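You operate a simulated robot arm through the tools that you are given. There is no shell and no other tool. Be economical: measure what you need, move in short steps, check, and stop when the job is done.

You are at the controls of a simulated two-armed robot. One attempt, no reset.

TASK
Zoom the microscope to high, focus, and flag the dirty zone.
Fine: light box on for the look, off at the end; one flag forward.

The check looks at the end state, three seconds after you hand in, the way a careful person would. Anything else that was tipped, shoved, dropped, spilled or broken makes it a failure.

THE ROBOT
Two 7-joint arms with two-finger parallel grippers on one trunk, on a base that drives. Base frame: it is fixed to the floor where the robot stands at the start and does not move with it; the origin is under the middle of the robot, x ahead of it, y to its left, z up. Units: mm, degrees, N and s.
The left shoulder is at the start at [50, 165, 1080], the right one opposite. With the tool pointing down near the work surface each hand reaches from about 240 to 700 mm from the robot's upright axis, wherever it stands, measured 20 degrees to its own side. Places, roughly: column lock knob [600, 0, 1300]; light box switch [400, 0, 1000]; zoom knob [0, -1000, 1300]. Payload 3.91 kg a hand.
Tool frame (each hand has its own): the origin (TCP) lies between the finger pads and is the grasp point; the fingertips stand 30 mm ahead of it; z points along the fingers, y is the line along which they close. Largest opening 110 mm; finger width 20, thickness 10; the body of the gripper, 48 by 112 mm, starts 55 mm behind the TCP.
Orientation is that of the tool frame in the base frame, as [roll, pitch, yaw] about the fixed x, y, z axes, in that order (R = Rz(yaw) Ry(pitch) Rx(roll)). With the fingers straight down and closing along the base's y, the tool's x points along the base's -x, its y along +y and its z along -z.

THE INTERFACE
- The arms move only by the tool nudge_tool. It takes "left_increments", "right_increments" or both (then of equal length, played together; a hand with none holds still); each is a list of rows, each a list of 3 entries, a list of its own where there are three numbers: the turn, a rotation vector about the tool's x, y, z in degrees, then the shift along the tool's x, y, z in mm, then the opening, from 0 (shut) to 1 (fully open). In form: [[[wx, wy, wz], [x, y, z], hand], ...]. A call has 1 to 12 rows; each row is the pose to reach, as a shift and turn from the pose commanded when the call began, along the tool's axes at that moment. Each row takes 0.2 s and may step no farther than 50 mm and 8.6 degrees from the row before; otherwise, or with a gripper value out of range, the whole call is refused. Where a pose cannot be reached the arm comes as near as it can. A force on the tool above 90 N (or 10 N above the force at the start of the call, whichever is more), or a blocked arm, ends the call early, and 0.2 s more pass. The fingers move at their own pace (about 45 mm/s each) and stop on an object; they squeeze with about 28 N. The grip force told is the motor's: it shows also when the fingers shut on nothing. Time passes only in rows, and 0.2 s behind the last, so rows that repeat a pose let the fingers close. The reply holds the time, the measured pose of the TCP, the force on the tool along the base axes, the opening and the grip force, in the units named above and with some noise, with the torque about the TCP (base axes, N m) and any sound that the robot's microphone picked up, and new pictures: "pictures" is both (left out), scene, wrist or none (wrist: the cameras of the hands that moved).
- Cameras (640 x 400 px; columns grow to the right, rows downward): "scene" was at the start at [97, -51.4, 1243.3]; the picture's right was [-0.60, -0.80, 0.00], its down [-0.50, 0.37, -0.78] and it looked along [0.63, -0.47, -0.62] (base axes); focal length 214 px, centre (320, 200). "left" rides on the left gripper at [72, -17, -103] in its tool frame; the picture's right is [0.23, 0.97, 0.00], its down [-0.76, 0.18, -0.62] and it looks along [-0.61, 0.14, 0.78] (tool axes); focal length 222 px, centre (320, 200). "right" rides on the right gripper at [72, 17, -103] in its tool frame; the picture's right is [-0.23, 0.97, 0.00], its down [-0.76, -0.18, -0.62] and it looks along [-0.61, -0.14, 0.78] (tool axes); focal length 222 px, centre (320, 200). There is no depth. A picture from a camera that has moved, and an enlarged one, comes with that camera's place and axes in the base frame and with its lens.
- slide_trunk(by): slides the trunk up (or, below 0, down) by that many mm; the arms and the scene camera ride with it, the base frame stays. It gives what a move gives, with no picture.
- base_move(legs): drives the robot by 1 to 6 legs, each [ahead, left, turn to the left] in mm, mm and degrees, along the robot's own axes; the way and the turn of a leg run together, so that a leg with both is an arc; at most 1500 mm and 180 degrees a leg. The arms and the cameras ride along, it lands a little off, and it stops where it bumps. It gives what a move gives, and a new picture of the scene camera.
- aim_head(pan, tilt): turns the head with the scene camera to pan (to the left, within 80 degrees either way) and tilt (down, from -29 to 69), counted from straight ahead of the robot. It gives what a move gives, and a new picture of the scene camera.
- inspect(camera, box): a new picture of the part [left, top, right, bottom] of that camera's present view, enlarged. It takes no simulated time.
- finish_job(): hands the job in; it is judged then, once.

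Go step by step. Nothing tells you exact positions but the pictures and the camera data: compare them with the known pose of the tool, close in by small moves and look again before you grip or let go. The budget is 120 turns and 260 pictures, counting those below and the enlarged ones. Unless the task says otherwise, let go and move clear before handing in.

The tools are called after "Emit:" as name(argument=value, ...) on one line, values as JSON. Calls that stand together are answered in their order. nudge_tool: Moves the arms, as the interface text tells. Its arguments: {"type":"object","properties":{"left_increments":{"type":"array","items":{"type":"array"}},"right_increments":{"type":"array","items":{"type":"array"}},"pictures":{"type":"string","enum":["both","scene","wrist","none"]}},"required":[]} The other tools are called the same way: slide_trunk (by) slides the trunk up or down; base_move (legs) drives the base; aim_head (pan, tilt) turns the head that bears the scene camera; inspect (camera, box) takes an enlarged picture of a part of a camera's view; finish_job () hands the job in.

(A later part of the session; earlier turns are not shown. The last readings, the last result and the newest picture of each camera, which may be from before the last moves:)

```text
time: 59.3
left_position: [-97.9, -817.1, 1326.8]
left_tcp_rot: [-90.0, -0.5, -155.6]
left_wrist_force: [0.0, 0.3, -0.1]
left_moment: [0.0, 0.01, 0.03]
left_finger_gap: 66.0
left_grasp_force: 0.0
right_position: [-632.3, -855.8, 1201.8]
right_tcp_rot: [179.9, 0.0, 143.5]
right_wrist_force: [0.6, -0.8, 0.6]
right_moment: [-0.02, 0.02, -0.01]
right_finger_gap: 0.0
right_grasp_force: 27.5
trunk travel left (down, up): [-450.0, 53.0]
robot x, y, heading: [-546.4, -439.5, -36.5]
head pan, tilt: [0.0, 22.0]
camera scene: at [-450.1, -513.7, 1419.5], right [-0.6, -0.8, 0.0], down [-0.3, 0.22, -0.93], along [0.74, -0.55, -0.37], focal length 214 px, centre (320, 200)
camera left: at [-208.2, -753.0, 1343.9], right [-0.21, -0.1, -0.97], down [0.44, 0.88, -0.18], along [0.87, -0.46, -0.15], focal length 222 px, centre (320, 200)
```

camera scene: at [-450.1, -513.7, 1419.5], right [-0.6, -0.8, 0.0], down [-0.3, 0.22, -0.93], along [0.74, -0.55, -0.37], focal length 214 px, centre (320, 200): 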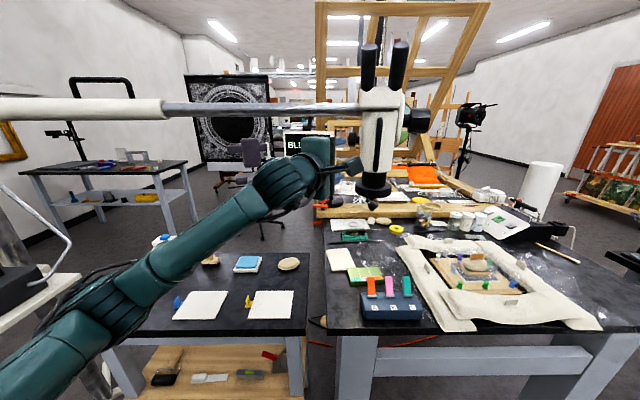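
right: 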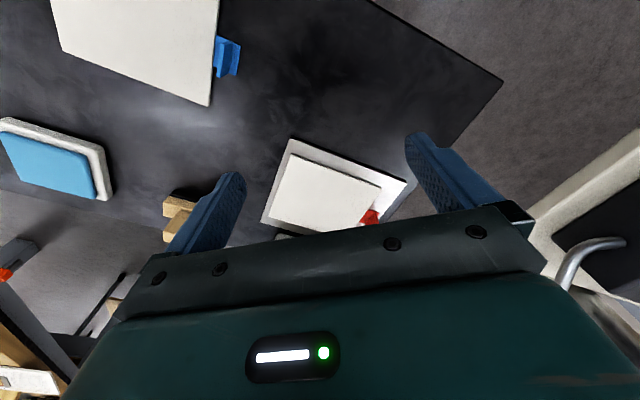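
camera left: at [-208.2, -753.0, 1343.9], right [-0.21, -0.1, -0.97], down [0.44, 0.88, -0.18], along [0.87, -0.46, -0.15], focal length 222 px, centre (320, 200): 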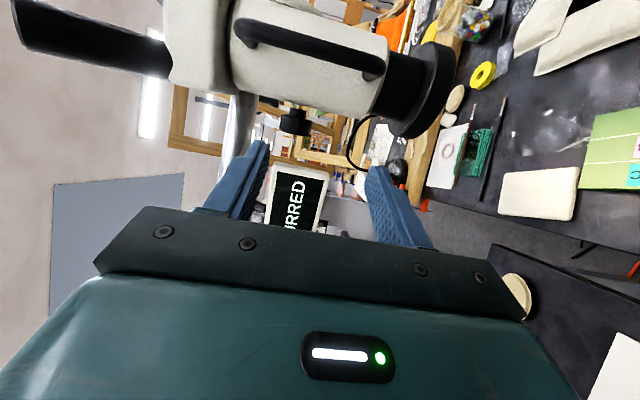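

The arm now comes from below. I'll test the downward swing in free space.

Emit:
nudge_tool(left_increments=[[[6.77, 0, 4.27], [0, 0, 0], 0.6], [[13.5, 0, 8.54], [0, 0, 0], 0.6], [[20.3, 0, 12.8], [0, 0, 0], 0.6], [[27.1, 0, 17.1], [0, 0, 0], 0.6], [[33.8, 0, 21.4], [0, 0, 0], 0.6], [[40.6, 0, 25.6], [0, 0, 0], 0.6], [[47.4, 0, 29.9], [0, 0, 0], 0.6]], pictures="scene")

```text
time: 60.9
left_position: [-99.5, -817.6, 1326.3]
left_tcp_rot: [-38.5, 25.9, -142.8]
left_wrist_force: [-0.4, 0.1, -0.7]
left_moment: [-0.02, 0.01, 0.01]
left_finger_gap: 66.2
left_grasp_force: 0.0
left hand out of reach, approached as far as the arm can: row 1, 2, 3
right_position: [-631.4, -856.1, 1201.3]
right_tcp_rot: [179.8, -0.1, 143.5]
right_wrist_force: [0.0, 0.5, 0.2]
right_moment: [0.03, 0.01, 0.02]
right_finger_gap: 0.0
right_grasp_force: 28.1
trunk travel left (down, up): [-450.0, 53.0]
robot x, y, heading: [-545.4, -440.4, -36.4]
head pan, tilt: [0.0, 22.0]
camera scene: at [-449.6, -513.5, 1419.4], right [-0.6, -0.8, 0.0], down [-0.3, 0.22, -0.93], along [0.74, -0.55, -0.37], focal length 214 px, centre (320, 200)
```

scene: 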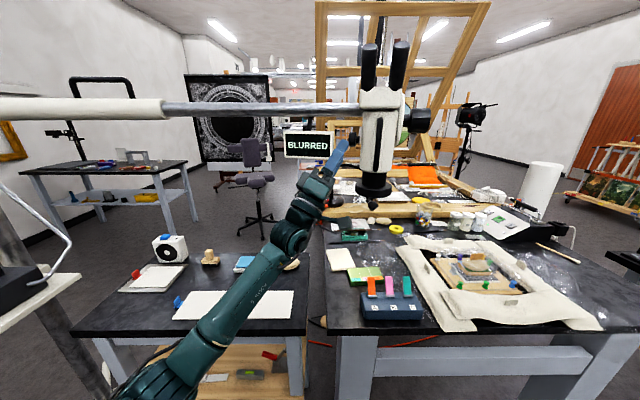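

With the hand rolled over, it swings freely from below. I'll go to a standoff about 25° below level, then onto the knob.

Emit:
nudge_tool(left_increments=[[[-6.6, 0, -4.2], [-3, 22, 12], 0.6], [[-13.1, 0, -8.3], [-6, 45, 25], 0.6], [[-19.7, 0, -12.5], [-9, 67, 37], 0.6], [[-26.2, 0, -16.6], [-11.6, 90, 50], 0.6], [[-26.2, 0, -16.6], [-11.6, 90, 50], 0.6]])

Emit:
inspect(camera="left", box=[200, 40, 440, 190])

Emit:
inspect(camera="scene", box=[240, 60, 480, 210])

```text
time: 62.1
left_position: [-23.8, -886.8, 1315.9]
left_tcp_rot: [-68.6, 12.7, -153.2]
left_wrist_force: [-0.5, -0.1, 0.3]
left_moment: [-0.02, -0.02, 0.01]
left_finger_gap: 65.9
left_grasp_force: 0.1
right_position: [-631.3, -856.0, 1200.7]
right_tcp_rot: [179.9, 0.0, 143.6]
right_wrist_force: [0.0, 0.4, 0.2]
right_moment: [0.0, 0.01, 0.01]
right_finger_gap: 0.0
right_grasp_force: 28.6
trunk travel left (down, up): [-450.0, 53.0]
robot x, y, heading: [-549.0, -442.8, -36.2]
head pan, tilt: [0.0, 22.0]
camera scene: at [-450.1, -513.5, 1419.5], right [-0.6, -0.8, 0.0], down [-0.3, 0.22, -0.93], along [0.74, -0.55, -0.37], focal length 214 px, centre (320, 200)
camera left: at [-129.9, -825.2, 1277.7], right [0.14, -0.33, -0.93], down [0.51, 0.83, -0.22], along [0.85, -0.44, 0.28], focal length 222 px, centre (320, 200)
```

scene: 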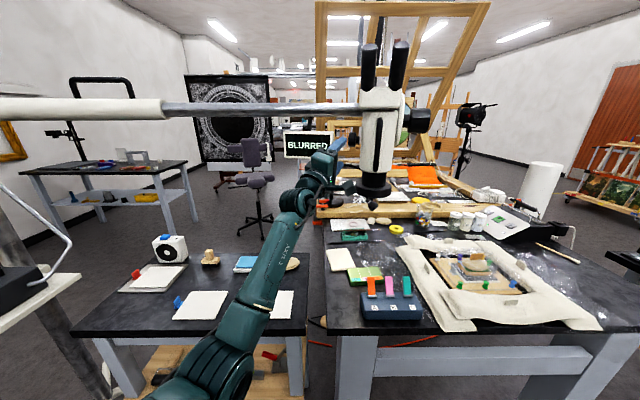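
left: 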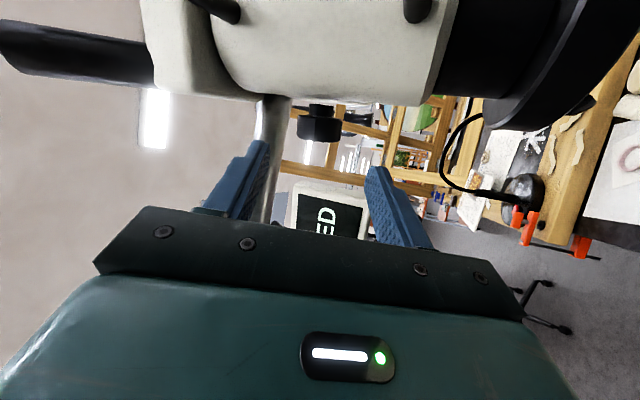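

```text
2.67 times, centred on (320, 115) of left
camera zoom: at [-129.9, -825.2, 1277.7], right [0.14, -0.33, -0.93], down [0.51, 0.83, -0.22], along [0.85, -0.44, 0.28], focal length 592 px, centre (320, 427)
```

zoom: 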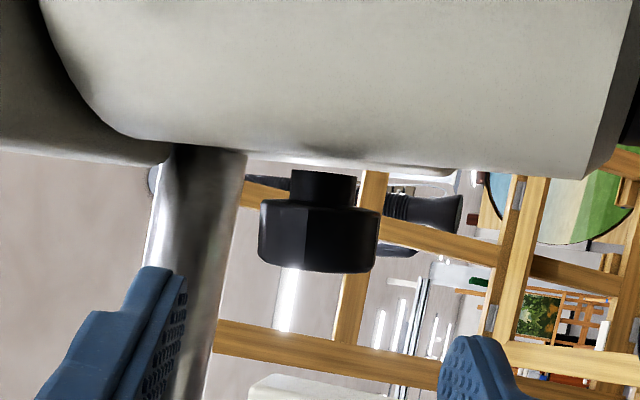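

```text
2.67 times, centred on (360, 135) of scene
camera zoom: at [-450.1, -513.5, 1419.5], right [-0.6, -0.8, 0.0], down [-0.3, 0.22, -0.93], along [0.74, -0.55, -0.37], focal length 572 px, centre (213, 373)
```

zoom: 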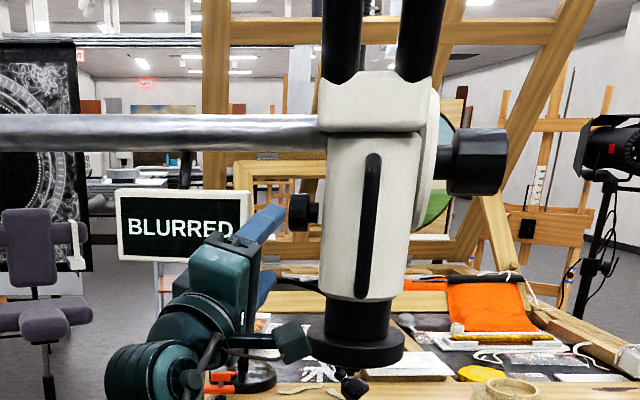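

Everything lines up with the knob at [9, -969, 1350]. Moving in and gripping.

Emit:
nudge_tool(left_increments=[[[0, 0, 0], [0, 0, 25], 0.6], [[0, 0, 0], [0, 0, 50], 0.6], [[0, 0, 0], [0, 0, 70], 0.6], [[0, 0, 0], [0, 0, 82], 0.6]], pictures="wrist")

Emit:
inspect(camera="scene", box=[240, 60, 480, 210])

```text
time: 63.1
left_position: [5.0, -958.0, 1345.4]
left_tcp_rot: [-68.4, 12.8, -153.1]
left_wrist_force: [0.2, 0.6, 0.0]
left_moment: [-0.01, 0.02, 0.0]
left_finger_gap: 65.9
left_grasp_force: 0.2
right_position: [-632.1, -855.8, 1201.9]
right_tcp_rot: [179.9, -0.1, 143.4]
right_wrist_force: [0.2, 0.8, 0.0]
right_moment: [0.04, -0.04, -0.03]
right_finger_gap: 0.0
right_grasp_force: 28.3
trunk travel left (down, up): [-450.0, 53.0]
robot x, y, heading: [-547.4, -443.9, -36.5]
head pan, tilt: [0.0, 22.0]
camera left: at [-100.2, -896.1, 1308.3], right [0.14, -0.33, -0.93], down [0.51, 0.83, -0.22], along [0.85, -0.44, 0.28], focal length 222 px, centre (320, 200)
```

left: 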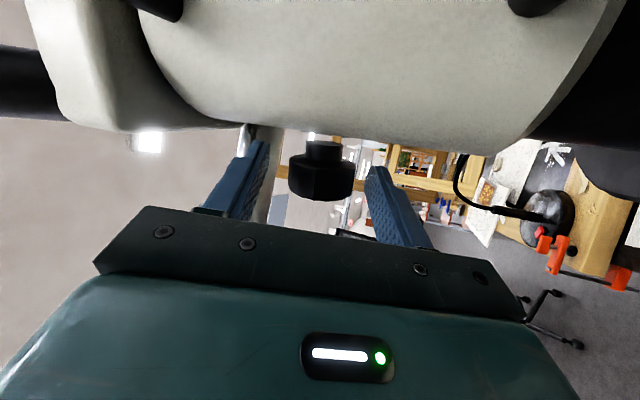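

```text
2.67 times, centred on (360, 135) of scene
camera zoom: at [-450.2, -513.7, 1419.4], right [-0.6, -0.8, 0.0], down [-0.3, 0.22, -0.93], along [0.74, -0.55, -0.37], focal length 572 px, centre (213, 373)
```

zoom: 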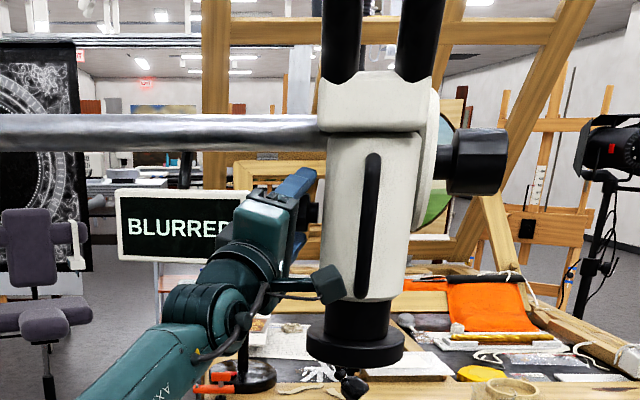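

The knob sits between the pads. I'll close, then turn 40° clockwise about its axis.

Emit:
nudge_tool(left_increments=[[[0, 0, 0], [0, 0, 0], 0.36], [[0, 0, 0], [0, 0, 0], 0.3], [[0, 0, 0], [0, 0, 0], 0.3], [[6.77, 0, 4.27], [0, 1.6, 0.1], 0.3], [[13.5, 0, 8.54], [-0.2, 3.1, 0.4], 0.3], [[20.3, 0, 12.8], [-0.5, 4.6, 0.8], 0.3], [[27.1, 0, 17.1], [-0.9, 6, 1.5], 0.3], [[33.8, 0, 21.4], [-1.4, 7.3, 2.3], 0.3]])

Emit:
inspect(camera="scene", box=[240, 60, 480, 210])

```text
time: 64.9
left_position: [-12.9, -920.2, 1329.6]
left_tcp_rot: [-33.4, 28.3, -140.0]
left_wrist_force: [3.3, 1.9, -51.3]
left_moment: [1.84, 1.12, 0.2]
left_finger_gap: 46.8
left_grasp_force: 13.6
left hand out of reach, approached as far as the arm can: row 5, 6, 7, 8
right_position: [-627.2, -856.4, 1199.3]
right_tcp_rot: [179.9, -0.3, 143.4]
right_wrist_force: [-0.1, 0.5, 0.4]
right_moment: [-0.04, 0.06, 0.01]
right_finger_gap: 0.0
right_grasp_force: 27.9
trunk travel left (down, up): [-450.0, 53.0]
robot x, y, heading: [-546.4, -437.2, -36.2]
head pan, tilt: [0.0, 22.0]
camera scene: at [-444.9, -515.4, 1418.1], right [-0.59, -0.8, 0.0], down [-0.31, 0.22, -0.93], along [0.74, -0.55, -0.38], focal length 214 px, centre (320, 200)
camera left: at [-80.1, -883.2, 1226.9], right [0.56, -0.59, -0.58], down [0.61, 0.77, -0.18], along [0.55, -0.25, 0.79], focal length 222 px, centre (320, 200)
```

scene: 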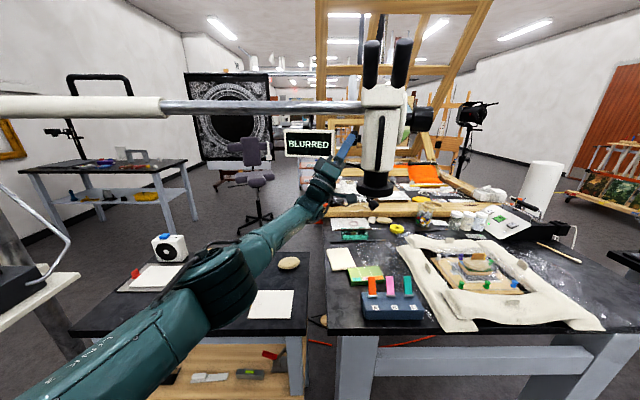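
left: 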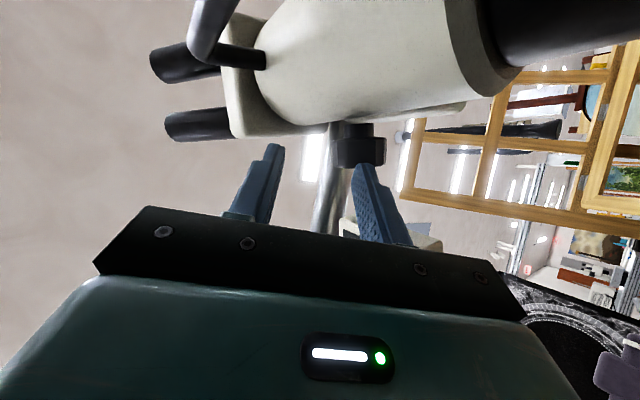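

```text
2.67 times, centred on (360, 135) of scene
camera zoom: at [-444.9, -515.4, 1418.1], right [-0.59, -0.8, 0.0], down [-0.31, 0.22, -0.93], along [0.74, -0.55, -0.38], focal length 572 px, centre (213, 373)
```

zoom: 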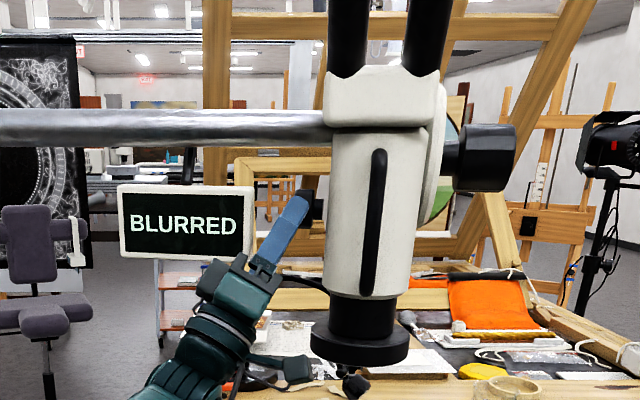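

The arm was stretched out and slipped off the knob. I'll open and withdraw, then move the base about 110 mm closer.

Emit:
nudge_tool(left_increments=[[[0, 0, 0], [0, 0, 0], 0.7], [[0, 0, 0], [0, 0, -5], 0.7], [[0, 0, 0], [0, 0, -30], 0.7], [[0, 0, 0], [0, 0, -70], 0.7]], pictures="wrist")

Emit:
base_move(legs=[[-5, 110, 0], [110, 0, 0]])

Emit:
inspect(camera="scene", box=[280, 40, 520, 190])

```text
time: 65.9
left_position: [-22.2, -871.3, 1297.1]
left_tcp_rot: [-28.7, 28.4, -138.2]
left_wrist_force: [-0.6, -0.3, 0.3]
left_moment: [0.03, -0.02, 0.0]
left_finger_gap: 76.9
left_grasp_force: 0.0
left hand out of reach, approached as far as the arm can: row 2
right_position: [-631.2, -856.5, 1202.5]
right_tcp_rot: [179.9, 0.0, 143.4]
right_wrist_force: [0.1, -0.2, -0.3]
right_moment: [0.0, 0.01, -0.03]
right_finger_gap: 0.0
right_grasp_force: 28.0
trunk travel left (down, up): [-450.0, 53.0]
robot x, y, heading: [-549.9, -443.0, -36.5]
head pan, tilt: [0.0, 22.0]
camera left: at [-84.3, -839.4, 1190.7], right [0.59, -0.62, -0.52], down [0.63, 0.75, -0.19], along [0.51, -0.21, 0.83], focal length 222 px, centre (320, 200)
```

left: 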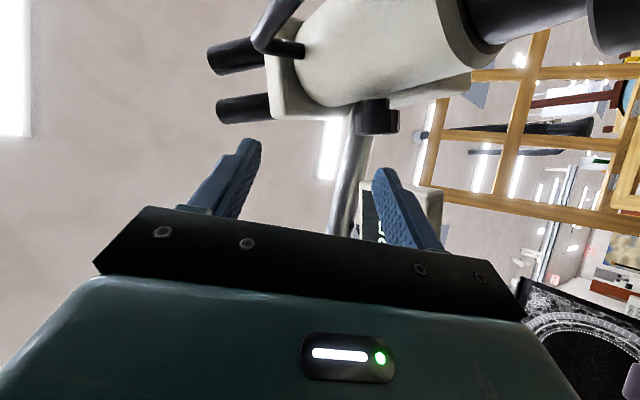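

```text
time: 67.9
left_position: [113.2, -826.0, 1291.6]
left_tcp_rot: [-27.4, 28.7, -138.4]
left_wrist_force: [-17.7, 35.1, -5.2]
left_moment: [0.16, 0.12, 0.07]
left_finger_gap: 62.0
left_grasp_force: 0.1
right_position: [-487.5, -816.5, 1203.2]
right_tcp_rot: [-179.8, 0.3, 143.9]
right_wrist_force: [0.6, 0.0, 0.5]
right_moment: [-0.02, 0.02, -0.01]
right_finger_gap: 0.1
right_grasp_force: 28.2
trunk travel left (down, up): [-450.0, 53.0]
robot x, y, heading: [-402.9, -404.0, -35.9]
head pan, tilt: [0.0, 22.0]
stopped in leg 2: the force on the tool passed its limit (the readings are from after the stop); the commanded pose is now the measured one
camera scene: at [-307.8, -472.4, 1420.3], right [-0.59, -0.81, 0.0], down [-0.3, 0.22, -0.93], along [0.75, -0.55, -0.37], focal length 214 px, centre (320, 200)
```

scene: 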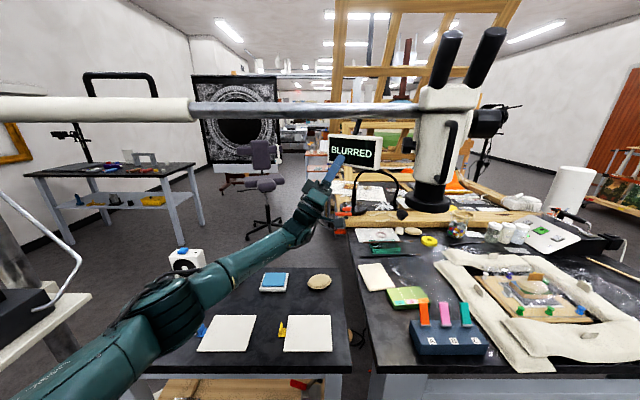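

```text
2.67 times, centred on (400, 115) of scene
camera zoom: at [-307.8, -472.4, 1420.3], right [-0.59, -0.81, 0.0], down [-0.3, 0.22, -0.93], along [0.75, -0.55, -0.37], focal length 572 px, centre (107, 427)
```

zoom: 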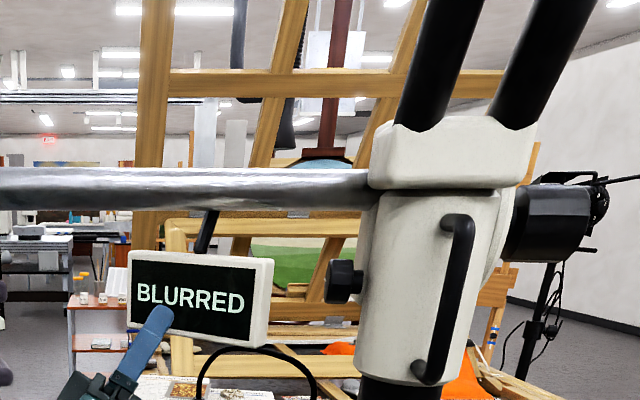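

A mistake: the left leg swung the fingers into the screen. I'm backing straight off, then checking the screen.

Emit:
base_move(legs=[[-80, 0, 0]])

Emit:
inspect(camera="scene", box=[260, 50, 500, 200])

```text
time: 69.0
left_position: [52.6, -785.2, 1287.0]
left_tcp_rot: [-28.5, 29.0, -138.5]
left_wrist_force: [-0.7, 0.6, 0.1]
left_moment: [-0.02, 0.0, 0.02]
left_finger_gap: 77.2
left_grasp_force: 0.1
right_position: [-547.3, -773.9, 1201.1]
right_tcp_rot: [180.0, 0.1, 144.0]
right_wrist_force: [-0.1, 0.4, -0.1]
right_moment: [0.02, -0.04, -0.02]
right_finger_gap: 0.1
right_grasp_force: 28.3
trunk travel left (down, up): [-450.0, 53.0]
robot x, y, heading: [-465.2, -364.2, -35.9]
head pan, tilt: [0.0, 22.0]
camera scene: at [-369.9, -431.0, 1419.6], right [-0.59, -0.81, 0.0], down [-0.3, 0.22, -0.93], along [0.75, -0.55, -0.37], focal length 214 px, centre (320, 200)
```

scene: 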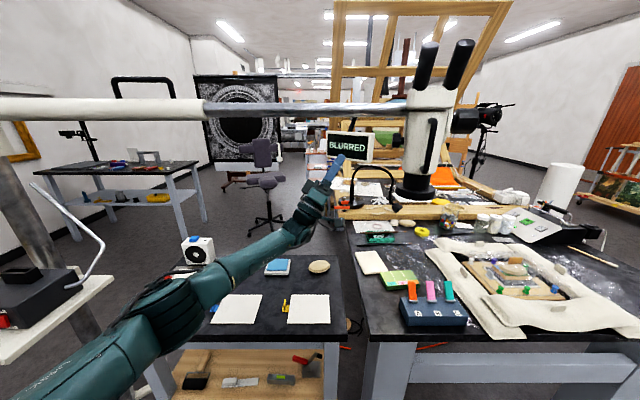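

```text
2.67 times, centred on (380, 125) of scene
camera zoom: at [-369.9, -431.0, 1419.6], right [-0.59, -0.81, 0.0], down [-0.3, 0.22, -0.93], along [0.75, -0.55, -0.37], focal length 572 px, centre (160, 400)
```

zoom: 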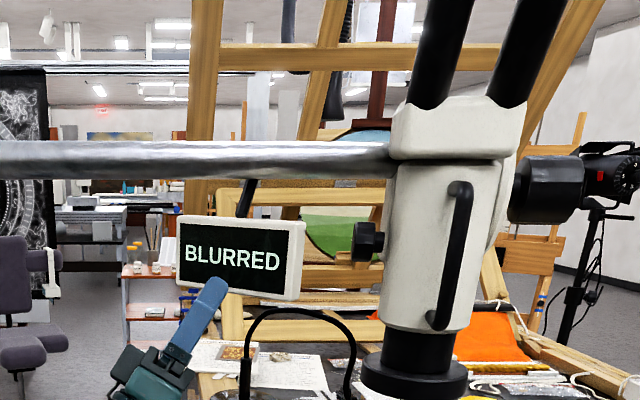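

The screen looks fine. I'll pull the hand in and drive the base to a spot about 70 mm ahead and 114 mm to the right.

Emit:
nudge_tool(left_increments=[[[0, 0, 0], [15, -31, -20], 0.6], [[0, 0, 0], [30, -62, -41], 0.6], [[0, 0, 0], [45, -93, -61], 0.6]], pictures="none")

Emit:
base_move(legs=[[0, -114, 0], [68, 0, 0]])

```text
time: 69.8
left_position: [-48.5, -726.3, 1256.5]
left_tcp_rot: [-28.2, 28.9, -138.5]
left_wrist_force: [-0.3, 0.2, -0.7]
left_moment: [0.03, 0.05, -0.03]
left_finger_gap: 66.0
left_grasp_force: 0.0
right_position: [-548.0, -774.6, 1202.1]
right_tcp_rot: [179.9, 0.1, 144.0]
right_wrist_force: [0.6, 0.4, 0.1]
right_moment: [-0.05, 0.01, 0.0]
right_finger_gap: 0.1
right_grasp_force: 28.4
trunk travel left (down, up): [-450.0, 53.0]
robot x, y, heading: [-468.0, -360.0, -35.9]
head pan, tilt: [0.0, 22.0]
```

```text
time: 71.6
left_position: [-59.5, -862.3, 1257.1]
left_tcp_rot: [-28.5, 29.0, -138.6]
left_wrist_force: [0.0, -1.0, -0.2]
left_moment: [-0.03, -0.01, -0.02]
left_finger_gap: 66.0
left_grasp_force: 0.2
right_position: [-560.6, -909.9, 1201.2]
right_tcp_rot: [179.8, -0.1, 144.1]
right_wrist_force: [-0.2, -0.2, 0.2]
right_moment: [0.04, 0.02, 0.0]
right_finger_gap: 0.0
right_grasp_force: 27.7
trunk travel left (down, up): [-450.0, 53.0]
robot x, y, heading: [-480.8, -493.1, -35.9]
head pan, tilt: [0.0, 22.0]
camera scene: at [-382.3, -566.5, 1419.3], right [-0.59, -0.81, 0.0], down [-0.3, 0.22, -0.93], along [0.75, -0.54, -0.38], focal length 214 px, centre (320, 200)
```

scene: 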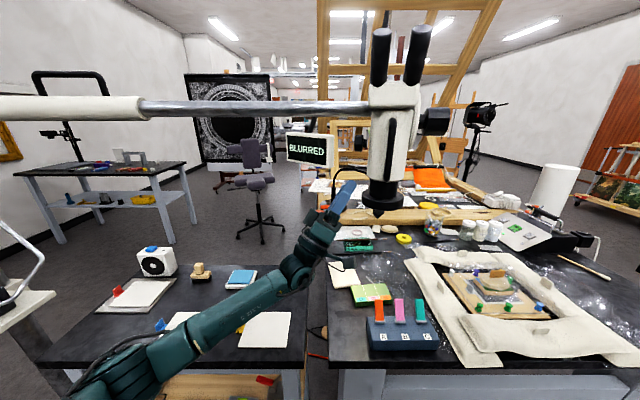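

Now a standoff again at about 25° below level, from this closer base position.

Emit:
nudge_tool(left_increments=[[[-6.77, 0, -4.27], [-7, 3, 12], 0.6], [[-13.5, 0, -8.54], [-15, 6, 24], 0.6], [[-20.3, 0, -12.8], [-22, 9, 37], 0.6], [[-27.1, 0, -17.1], [-30, 12, 49], 0.6], [[-33.8, 0, -21.4], [-37.4, 15, 61], 0.6]], pictures="wrist")

Emit:
inspect(camera="left", box=[200, 40, 440, 190])

Emit:
inspect(camera="scene", box=[240, 60, 480, 210])

```text
time: 72.8
left_position: [-26.1, -886.3, 1312.9]
left_tcp_rot: [-68.4, 13.3, -153.6]
left_wrist_force: [-0.2, -0.6, 1.2]
left_moment: [0.0, 0.02, 0.01]
left_finger_gap: 66.3
left_grasp_force: 0.0
right_position: [-561.2, -909.1, 1201.1]
right_tcp_rot: [180.0, 0.1, 143.9]
right_wrist_force: [-0.3, 1.0, -0.4]
right_moment: [0.03, -0.01, 0.04]
right_finger_gap: 0.1
right_grasp_force: 28.2
trunk travel left (down, up): [-450.0, 53.0]
robot x, y, heading: [-481.6, -492.2, -35.8]
head pan, tilt: [0.0, 22.0]
camera left: at [-130.4, -824.0, 1275.2], right [0.15, -0.33, -0.93], down [0.52, 0.83, -0.21], along [0.84, -0.45, 0.29], focal length 222 px, centre (320, 200)
```

left: 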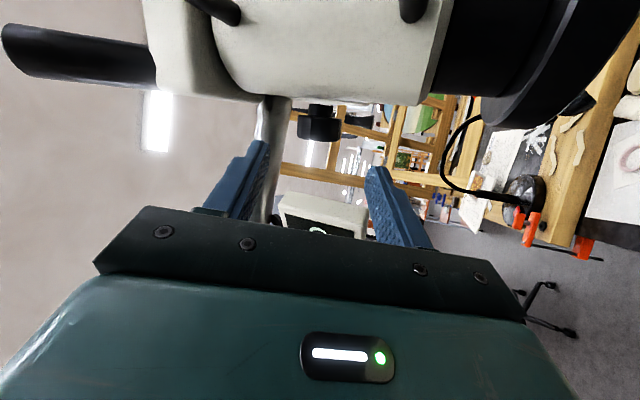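

```text
2.67 times, centred on (320, 115) of left
camera zoom: at [-130.4, -824.0, 1275.2], right [0.15, -0.33, -0.93], down [0.52, 0.83, -0.21], along [0.84, -0.45, 0.29], focal length 592 px, centre (320, 427)
```

zoom: 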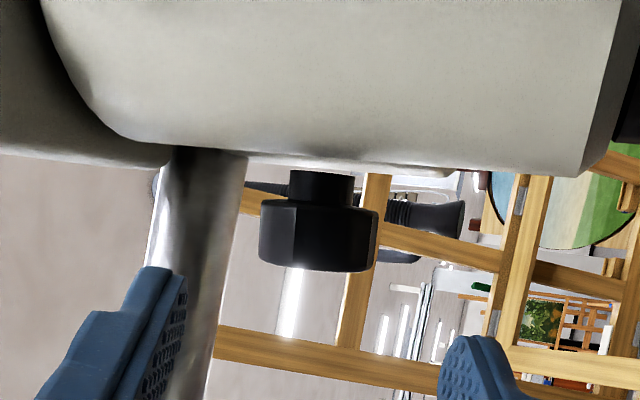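

```text
2.67 times, centred on (360, 135) of scene
camera zoom: at [-383.5, -566.2, 1419.4], right [-0.59, -0.81, 0.0], down [-0.3, 0.22, -0.93], along [0.75, -0.54, -0.37], focal length 572 px, centre (213, 373)
```

zoom: 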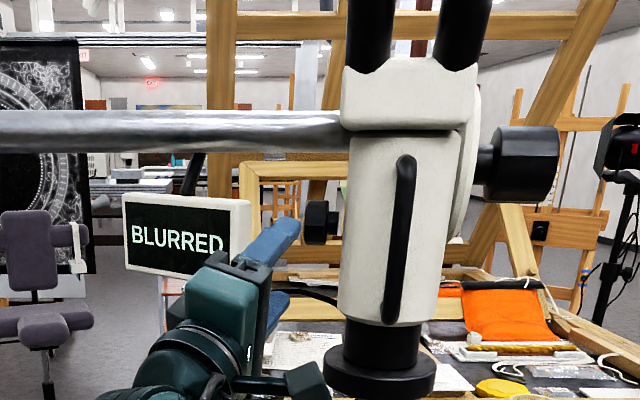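

The zoom knob is where it was. The screen seems to have swivelled a little from my bump, so I'm looking more closely.

Emit:
inspect(camera="scene", box=[270, 90, 390, 165])

Emit:
inspect(camera="left", box=[240, 80, 400, 240])

```text
5.33 times, centred on (330, 128) of scene
camera zoom: at [-383.5, -566.2, 1419.4], right [-0.59, -0.81, 0.0], down [-0.3, 0.22, -0.93], along [0.75, -0.54, -0.37], focal length 1144 px, centre (267, 587)
```

zoom: 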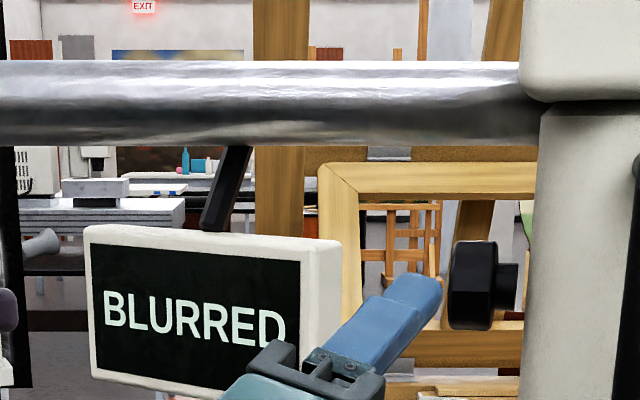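

```text
2.50 times, centred on (320, 160) of left
camera zoom: at [-130.4, -824.0, 1275.2], right [0.15, -0.33, -0.93], down [0.52, 0.83, -0.21], along [0.84, -0.45, 0.29], focal length 555 px, centre (320, 300)
```

zoom: 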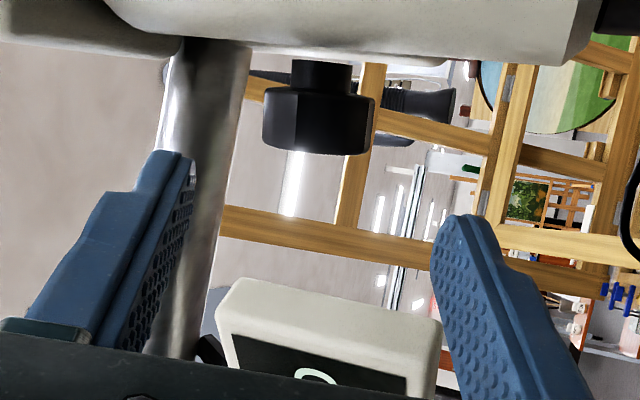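

The screen did swivel slightly on its bracket; I'll set it straight afterwards. Now onto the knob and grip.

Emit:
nudge_tool(left_increments=[[[0, 0, 0], [-1, -1, 25], 0.6], [[0, 0, 0], [-3, -2, 50], 0.6], [[0, 0, 0], [-3, -2, 72], 0.6], [[0, 0, 0], [-3, -2, 88], 0.6], [[0, 0, 0], [-3, -2, 88], 0.36], [[0, 0, 0], [-3, -2, 88], 0.28], [[0, 0, 0], [-3, -2, 88], 0.28]], pictures="wrist")

```text
time: 74.4
left_position: [7.3, -961.0, 1347.7]
left_tcp_rot: [-68.4, 13.1, -153.7]
left_wrist_force: [-0.3, 0.7, -9.6]
left_moment: [-0.12, 0.25, 0.1]
left_finger_gap: 39.9
left_grasp_force: 45.0
right_position: [-559.8, -910.1, 1200.7]
right_tcp_rot: [179.9, 0.0, 144.0]
right_wrist_force: [-0.3, 0.5, -0.2]
right_moment: [-0.03, 0.0, -0.01]
right_finger_gap: 0.0
right_grasp_force: 28.2
trunk travel left (down, up): [-450.0, 53.0]
robot x, y, heading: [-481.4, -493.2, -36.0]
head pan, tilt: [0.0, 22.0]
camera left: at [-96.7, -899.3, 1309.5], right [0.15, -0.33, -0.93], down [0.52, 0.83, -0.21], along [0.84, -0.45, 0.29], focal length 222 px, centre (320, 200)
```

left: 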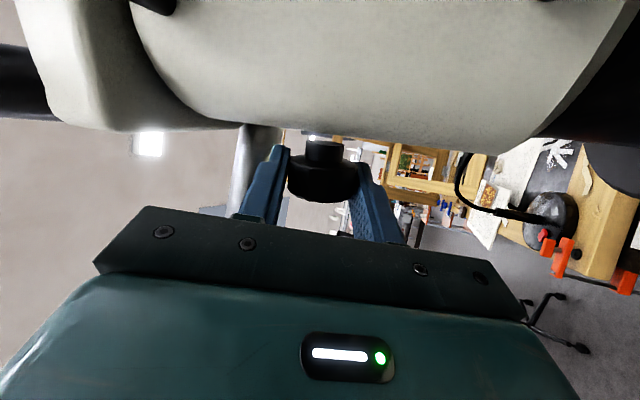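

Gripped. Turning 24° first and checking.

Emit:
nudge_tool(left_increments=[[[6.77, 0, 4.27], [0, 1.2, 0.1], 0.28], [[13.5, 0, 8.54], [-0.2, 2.3, 0.3], 0.28], [[20.3, 0, 12.8], [-0.4, 3.4, 0.6], 0.28]])

Emit:
inspect(camera="scene", box=[240, 60, 480, 210])

```text
time: 75.2
left_position: [8.7, -962.8, 1343.9]
left_tcp_rot: [-45.6, 23.6, -146.6]
left_wrist_force: [-3.3, 0.1, -13.2]
left_moment: [-1.35, 2.72, 0.64]
left_finger_gap: 40.8
left_grasp_force: 45.1
right_position: [-560.1, -910.5, 1200.2]
right_tcp_rot: [179.9, 0.0, 144.0]
right_wrist_force: [0.4, -0.3, 0.3]
right_moment: [0.0, 0.02, 0.0]
right_finger_gap: 0.0
right_grasp_force: 28.3
trunk travel left (down, up): [-450.0, 53.0]
robot x, y, heading: [-481.8, -492.1, -36.0]
head pan, tilt: [0.0, 22.0]
camera scene: at [-382.4, -566.8, 1419.3], right [-0.59, -0.81, 0.0], down [-0.3, 0.22, -0.93], along [0.75, -0.54, -0.38], focal length 214 px, centre (320, 200)
camera left: at [-73.8, -914.8, 1261.1], right [0.43, -0.53, -0.73], down [0.59, 0.78, -0.21], along [0.68, -0.34, 0.65], focal length 222 px, centre (320, 200)
```

scene: 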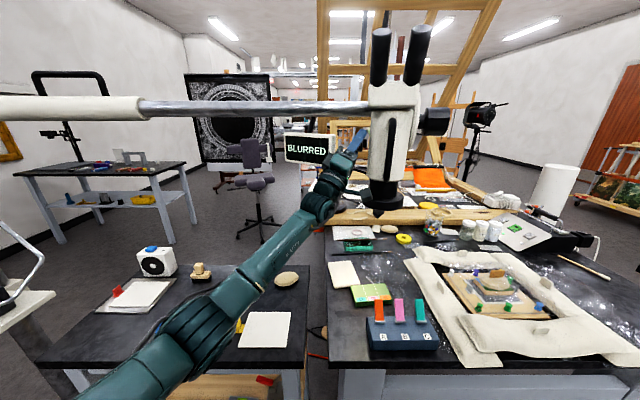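
left: 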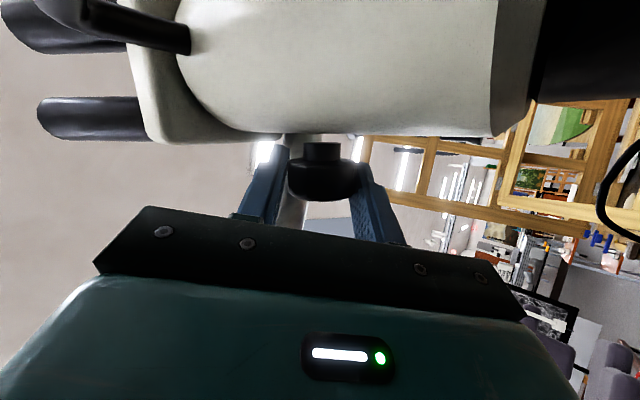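

```text
2.67 times, centred on (360, 135) of scene
camera zoom: at [-382.4, -566.8, 1419.3], right [-0.59, -0.81, 0.0], down [-0.3, 0.22, -0.93], along [0.75, -0.54, -0.38], focal length 572 px, centre (213, 373)
```

zoom: 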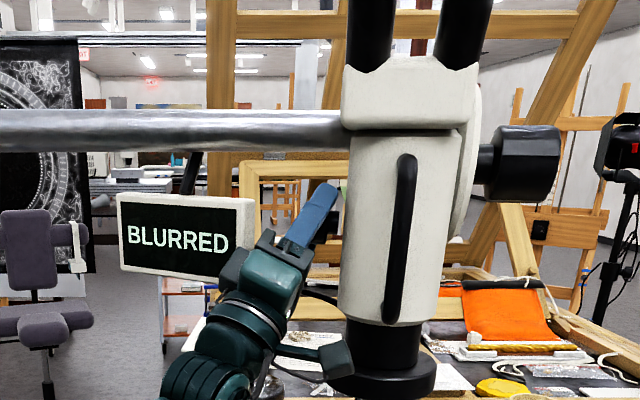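

The resisting torque rose to about 1.5 N·m, which suggests an end stop in this direction. I'll turn the other way and compare the torque.

Emit:
nudge_tool(left_increments=[[[-6.77, 0, -4.27], [0, -1.2, 0.1], 0.28]], pictures="none")

Emit:
nudge_tool(left_increments=[[[-6.77, 0, -4.27], [0, -1.2, 0.1], 0.28], [[-13.5, 0, -8.54], [-0.2, -2.4, 0.2], 0.28]], pictures="none")

```text
time: 75.6
left_position: [9.7, -963.7, 1347.2]
left_tcp_rot: [-53.5, 20.9, -149.2]
left_wrist_force: [-1.3, 2.9, -15.2]
left_moment: [0.38, -0.32, 0.01]
left_finger_gap: 40.8
left_grasp_force: 45.2
right_position: [-560.5, -909.0, 1201.7]
right_tcp_rot: [180.0, -0.1, 143.9]
right_wrist_force: [0.2, -0.9, -0.5]
right_moment: [-0.01, 0.03, -0.02]
right_finger_gap: 0.0
right_grasp_force: 28.1
trunk travel left (down, up): [-450.0, 53.0]
robot x, y, heading: [-479.8, -496.1, -36.0]
head pan, tilt: [0.0, 22.0]
```

```text
time: 76.2
left_position: [9.4, -962.2, 1347.5]
left_tcp_rot: [-68.4, 13.1, -153.8]
left_wrist_force: [0.0, -1.2, -15.4]
left_moment: [-0.63, -0.24, -0.49]
left_finger_gap: 39.8
left_grasp_force: 44.9
right_position: [-560.6, -910.0, 1200.6]
right_tcp_rot: [179.9, -0.1, 144.0]
right_wrist_force: [-0.5, -0.1, 0.4]
right_moment: [0.05, 0.01, 0.01]
right_finger_gap: 0.0
right_grasp_force: 28.3
trunk travel left (down, up): [-450.0, 53.0]
robot x, y, heading: [-476.9, -492.0, -35.8]
head pan, tilt: [0.0, 22.0]
```

Torque stays low in this direction. I'll continue 16° this way to see whether the knob follows.

Emit:
nudge_tool(left_increments=[[[-6.77, 0, -4.27], [0, -1.2, 0.1], 0.28], [[-13.5, 0, -8.54], [-0.2, -2.4, 0.2], 0.28]], pictures="none")

Emit:
nudge_tool(left_increments=[[[-6.77, 0, -4.27], [0, -1.2, 0.1], 0.28]], pictures="both")

```text
time: 76.8
left_position: [22.9, -962.6, 1350.5]
left_tcp_rot: [-81.2, 5.6, -158.3]
left_wrist_force: [-36.2, 0.1, -8.4]
left_moment: [-0.02, 0.03, -0.31]
left_finger_gap: 37.7
left_grasp_force: 44.7
left hand out of reach, approached as far as the arm can: row 1, 2
right_position: [-566.6, -909.7, 1200.6]
right_tcp_rot: [179.6, 0.2, 143.9]
right_wrist_force: [1.0, 0.6, -0.6]
right_moment: [0.02, 0.03, -0.02]
right_finger_gap: 0.0
right_grasp_force: 28.4
trunk travel left (down, up): [-450.0, 53.0]
robot x, y, heading: [-481.4, -494.0, -35.8]
head pan, tilt: [0.0, 22.0]
```

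```text
time: 77.2
left_position: [38.1, -972.7, 1348.4]
left_tcp_rot: [-87.4, 0.9, -160.1]
left_wrist_force: [-55.1, -18.4, 1.8]
left_moment: [-0.98, 3.0, 3.4]
left_finger_gap: 30.7
left_grasp_force: 0.0
left hand out of reach, approached as far as the arm can: row 1
right_position: [-571.9, -912.8, 1199.6]
right_tcp_rot: [179.5, 0.5, 143.9]
right_wrist_force: [-0.9, 0.0, 0.4]
right_moment: [0.01, 0.0, -0.02]
right_finger_gap: 0.0
right_grasp_force: 27.9
trunk travel left (down, up): [-450.0, 53.0]
robot x, y, heading: [-482.0, -495.6, -36.1]
head pan, tilt: [0.0, 22.0]
camera scene: at [-393.9, -569.8, 1420.3], right [-0.59, -0.81, -0.01], down [-0.29, 0.22, -0.93], along [0.75, -0.55, -0.37], focal length 214 px, centre (320, 200)
camera left: at [-67.2, -899.3, 1359.5], right [-0.18, -0.11, -0.98], down [0.51, 0.84, -0.19], along [0.84, -0.53, -0.1], focal length 222 px, centre (320, 200)
```

scene: 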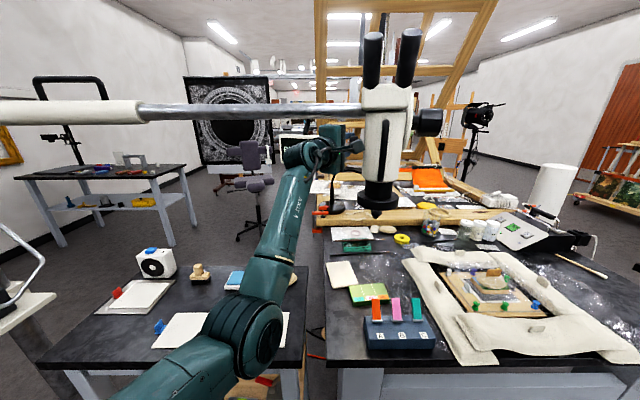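
left: 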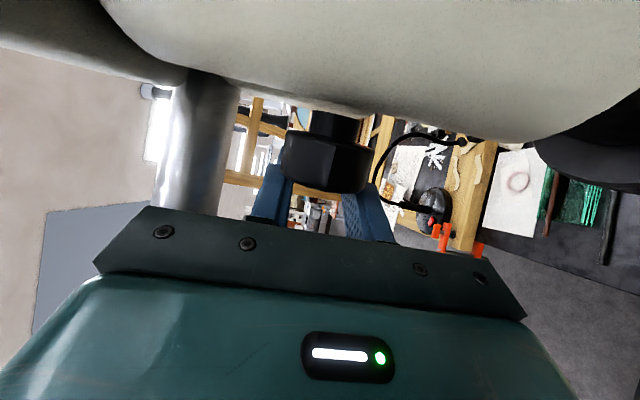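

The arm hit its limit again and slid off sideways. I'll open and withdraw, then look at the knob's face from its outer side to see how the pointer moved.

Emit:
nudge_tool(left_increments=[[[0, 0, 0], [0, 0, 0], 0.6], [[0, 0, 0], [0, 0, 0], 0.6], [[0, 0, 0], [0, 0, -30], 0.6], [[0, 0, 0], [0, 0, -70], 0.6], [[0, 0, 0], [0, 0, -110], 0.6]], pictures="none")

Emit:
nudge_tool(left_increments=[[[0, 8, 0], [-20, 0, -10], 0.6], [[0, 16, 0], [-40, 0, -20], 0.6], [[0, 24, 0], [-60, 0, -30], 0.6], [[0, 32, 0], [-80, 0, -40], 0.6], [[0, 40, 0], [-100, 0, -50], 0.6]])

```text
time: 78.4
left_position: [25.4, -853.9, 1338.3]
left_tcp_rot: [-88.7, 0.6, -155.3]
left_wrist_force: [-0.8, 0.6, -0.5]
left_moment: [0.0, -0.01, -0.01]
left_finger_gap: 66.0
left_grasp_force: 0.2
right_position: [-559.7, -906.8, 1201.6]
right_tcp_rot: [179.9, 0.1, 144.1]
right_wrist_force: [0.4, 0.7, 0.5]
right_moment: [-0.07, 0.04, -0.01]
right_finger_gap: 0.0
right_grasp_force: 27.8
trunk travel left (down, up): [-450.0, 53.0]
robot x, y, heading: [-479.9, -498.6, -35.4]
head pan, tilt: [0.0, 22.0]
```

```text
time: 79.6
left_position: [90.8, -774.4, 1337.5]
left_tcp_rot: [-89.3, 1.4, 163.6]
left_wrist_force: [0.4, 0.5, -0.3]
left_moment: [-0.02, -0.02, 0.0]
left_finger_gap: 66.0
left_grasp_force: 0.1
right_position: [-560.6, -908.4, 1201.2]
right_tcp_rot: [179.9, -0.1, 143.9]
right_wrist_force: [-0.4, 0.7, -0.3]
right_moment: [0.0, 0.02, 0.0]
right_finger_gap: 0.0
right_grasp_force: 27.9
trunk travel left (down, up): [-450.0, 53.0]
robot x, y, heading: [-479.2, -492.9, -35.9]
head pan, tilt: [0.0, 22.0]
camera scene: at [-382.9, -565.9, 1419.4], right [-0.59, -0.81, 0.0], down [-0.3, 0.22, -0.93], along [0.75, -0.55, -0.37], focal length 214 px, centre (320, 200)
camera left: at [48.4, -654.8, 1352.8], right [-0.2, 0.05, -0.98], down [0.91, 0.38, -0.17], along [0.37, -0.92, -0.12], focal length 222 px, centre (320, 200)
```

scene: 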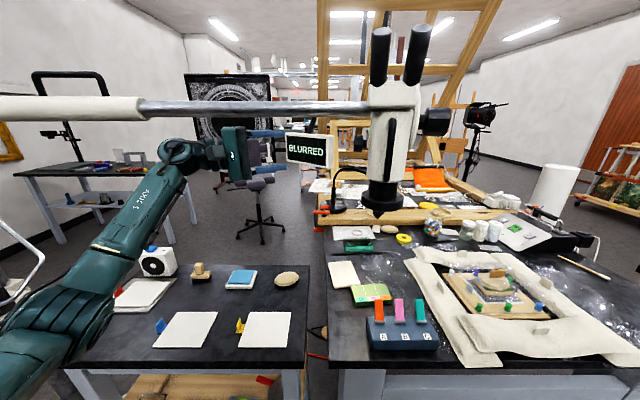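
left: 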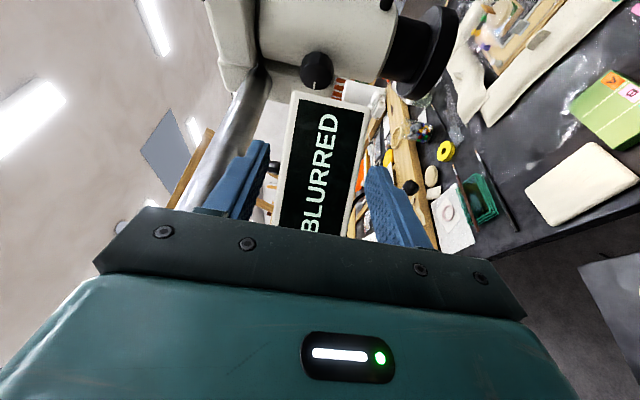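

Emit:
inspect(camera="left", box=[260, 20, 388, 120])

```text
4.00 times, centred on (324, 70) of left
camera zoom: at [48.4, -654.8, 1352.8], right [-0.2, 0.05, -0.98], down [0.91, 0.38, -0.17], along [0.37, -0.92, -0.12], focal length 888 px, centre (304, 720)
```

zoom: 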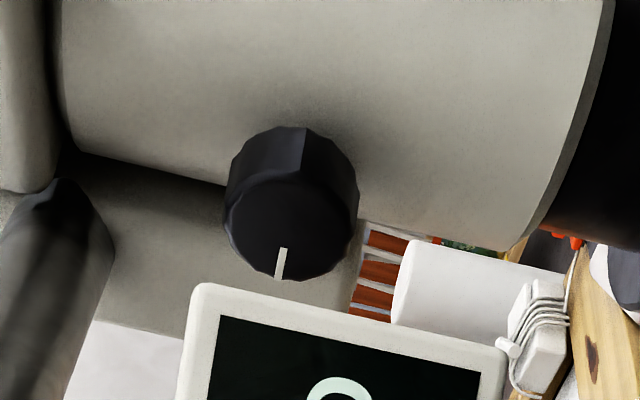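

The pointer hasn't changed, so those turns slipped or cancelled out. I'll go back and do one long clockwise stroke, release without reversing, and re-read the pointer.

Emit:
nudge_tool(left_increments=[[[0, -8, 0], [15, 0, -15], 0.6], [[0, -16, 0], [35, 0, -25], 0.6], [[0, -24, 0], [55, 0, -35], 0.6], [[0, -32, 0], [75, 0, -35], 0.6], [[0, -40, 0], [100, 0, -25], 0.6]], pictures="none")

Emit:
nudge_tool(left_increments=[[[6.77, 0, 4.27], [10, 15, 0], 0.6], [[13.5, 0, 8.5], [25, 20, 0], 0.6], [[21.2, 0, 13.4], [40, 23, 5], 0.6]], pictures="wrist")

```text
time: 80.8
left_position: [0.5, -726.2, 1335.6]
left_tcp_rot: [-88.8, 0.8, -156.1]
left_wrist_force: [-0.4, 0.3, -0.2]
left_moment: [-0.03, -0.03, 0.03]
left_finger_gap: 66.1
left_grasp_force: 0.0
right_position: [-563.5, -908.8, 1201.3]
right_tcp_rot: [180.0, 0.1, 144.0]
right_wrist_force: [-0.2, 0.1, -0.2]
right_moment: [-0.02, -0.01, 0.08]
right_finger_gap: 0.1
right_grasp_force: 27.7
trunk travel left (down, up): [-450.0, 53.0]
robot x, y, heading: [-479.3, -494.8, -36.2]
head pan, tilt: [0.0, 22.0]
```

```text
refused: row 3 steps farther than a row can; nothing moved
```

Emit:
nudge_tool(left_increments=[[[7, 0, 4.4], [18, 10, 27], 0.6], [[14, 0, 8.8], [36, 20, 54], 0.6], [[21, 0, 13.3], [54, 23, 81], 0.6], [[21, 0, 13.3], [72, 23, 108], 0.6], [[21, 0, 13.3], [89, 23, 136], 0.6]], pictures="wrist")

Emit:
inspect(camera="left", box=[200, 40, 440, 190])

```text
time: 82.0
left_position: [-24.9, -885.3, 1315.1]
left_tcp_rot: [-67.3, 13.7, -153.3]
left_wrist_force: [0.0, 0.7, 0.0]
left_moment: [-0.02, -0.02, 0.02]
left_finger_gap: 65.8
left_grasp_force: 0.0
right_position: [-562.3, -909.6, 1201.4]
right_tcp_rot: [179.9, 0.1, 144.0]
right_wrist_force: [0.0, -1.0, 0.2]
right_moment: [-0.02, -0.04, -0.02]
right_finger_gap: 0.0
right_grasp_force: 28.5
trunk travel left (down, up): [-450.0, 53.0]
robot x, y, heading: [-484.2, -496.2, -36.1]
head pan, tilt: [0.0, 22.0]
camera left: at [-128.3, -823.8, 1273.8], right [0.16, -0.34, -0.93], down [0.52, 0.83, -0.21], along [0.84, -0.45, 0.31], focal length 222 px, centre (320, 200)
```

left: 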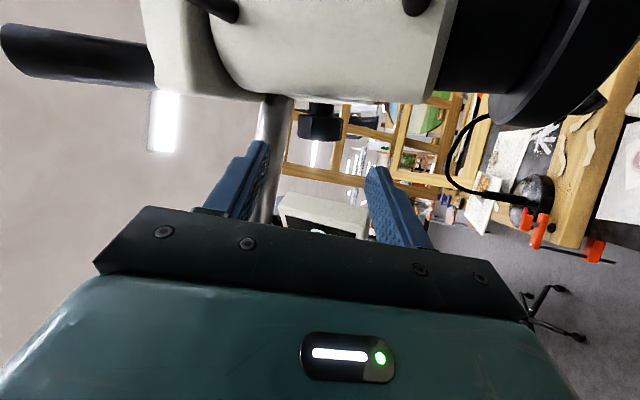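

```text
2.67 times, centred on (320, 115) of left
camera zoom: at [-128.3, -823.8, 1273.8], right [0.16, -0.34, -0.93], down [0.52, 0.83, -0.21], along [0.84, -0.45, 0.31], focal length 592 px, centre (320, 427)
```

zoom: 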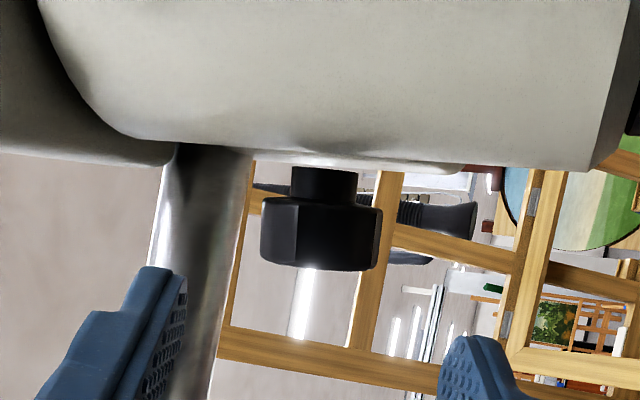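

Repeat the approach, grip, and a 40° clockwise stroke with release at the end.

Emit:
nudge_tool(left_increments=[[[0, 0, 0], [-1, 0, 25], 0.6], [[0, 0, 0], [-3, 0, 50], 0.6], [[0, 0, 0], [-3, 0, 72], 0.6], [[0, 0, 0], [-3, 0, 89], 0.6], [[0, 0, 0], [-3, 0, 89], 0.36], [[0, 0, 0], [-3, 0, 89], 0.2], [[0, 0, 0], [-3, 0, 89], 0]], pictures="none")

Emit:
nudge_tool(left_increments=[[[6.77, 0, 4.27], [0, 1.2, 0.1], 0], [[13.5, 0, 8.54], [-0.2, 2.3, 0.3], 0]], pictures="none")

Emit:
nudge_tool(left_increments=[[[6.77, 0, 4.27], [0, 1.2, 0.1], 0], [[13.5, 0, 8.54], [-0.2, 2.3, 0.3], 0]], pictures="wrist")

```text
time: 83.6
left_position: [6.8, -960.8, 1347.9]
left_tcp_rot: [-67.5, 13.6, -153.5]
left_wrist_force: [-0.4, 0.0, -4.8]
left_moment: [-0.14, 0.24, 0.04]
left_finger_gap: 40.0
left_grasp_force: 44.8
right_position: [-560.9, -909.3, 1201.6]
right_tcp_rot: [179.9, 0.0, 144.0]
right_wrist_force: [-0.1, -0.3, -0.7]
right_moment: [0.02, 0.0, 0.05]
right_finger_gap: 0.0
right_grasp_force: 28.1
trunk travel left (down, up): [-450.0, 53.0]
robot x, y, heading: [-480.6, -495.4, -36.1]
head pan, tilt: [0.0, 22.0]
```

```text
time: 84.2
left_position: [4.7, -962.2, 1347.3]
left_tcp_rot: [-53.3, 21.5, -148.6]
left_wrist_force: [-34.5, -8.7, 19.9]
left_moment: [5.14, 17.33, 26.38]
left_finger_gap: 40.5
left_grasp_force: 45.4
right_position: [-565.7, -910.6, 1200.7]
right_tcp_rot: [179.7, 0.2, 144.0]
right_wrist_force: [-0.5, 0.2, 0.3]
right_moment: [0.02, 0.0, 0.02]
right_finger_gap: 0.0
right_grasp_force: 28.4
trunk travel left (down, up): [-450.0, 53.0]
robot x, y, heading: [-483.0, -494.8, -35.9]
head pan, tilt: [0.0, 22.0]
```

```text
time: 84.6
left_position: [8.4, -962.3, 1346.8]
left_tcp_rot: [-51.0, 22.7, -147.7]
left_wrist_force: [-67.9, -0.5, 25.6]
left_moment: [3.66, 22.37, 35.03]
left_finger_gap: 41.7
left_grasp_force: 44.8
right_position: [-571.3, -906.8, 1200.8]
right_tcp_rot: [179.7, 0.6, 144.1]
right_wrist_force: [0.2, 0.4, -0.3]
right_moment: [0.04, -0.01, 0.01]
right_finger_gap: 0.0
right_grasp_force: 28.2
trunk travel left (down, up): [-450.0, 53.0]
robot x, y, heading: [-484.3, -490.8, -35.5]
head pan, tilt: [0.0, 22.0]
stopped in row 1 (left hand): the force on the tool passed its limit (the readings are from after the stop); the commanded pose is now the measured one
camera left: at [-80.7, -911.4, 1270.7], right [0.4, -0.48, -0.79], down [0.57, 0.8, -0.2], along [0.72, -0.37, 0.59], focal length 222 px, centre (320, 200)
```

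left: 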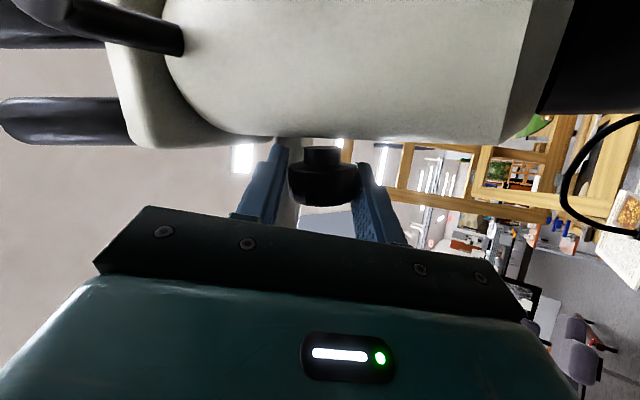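

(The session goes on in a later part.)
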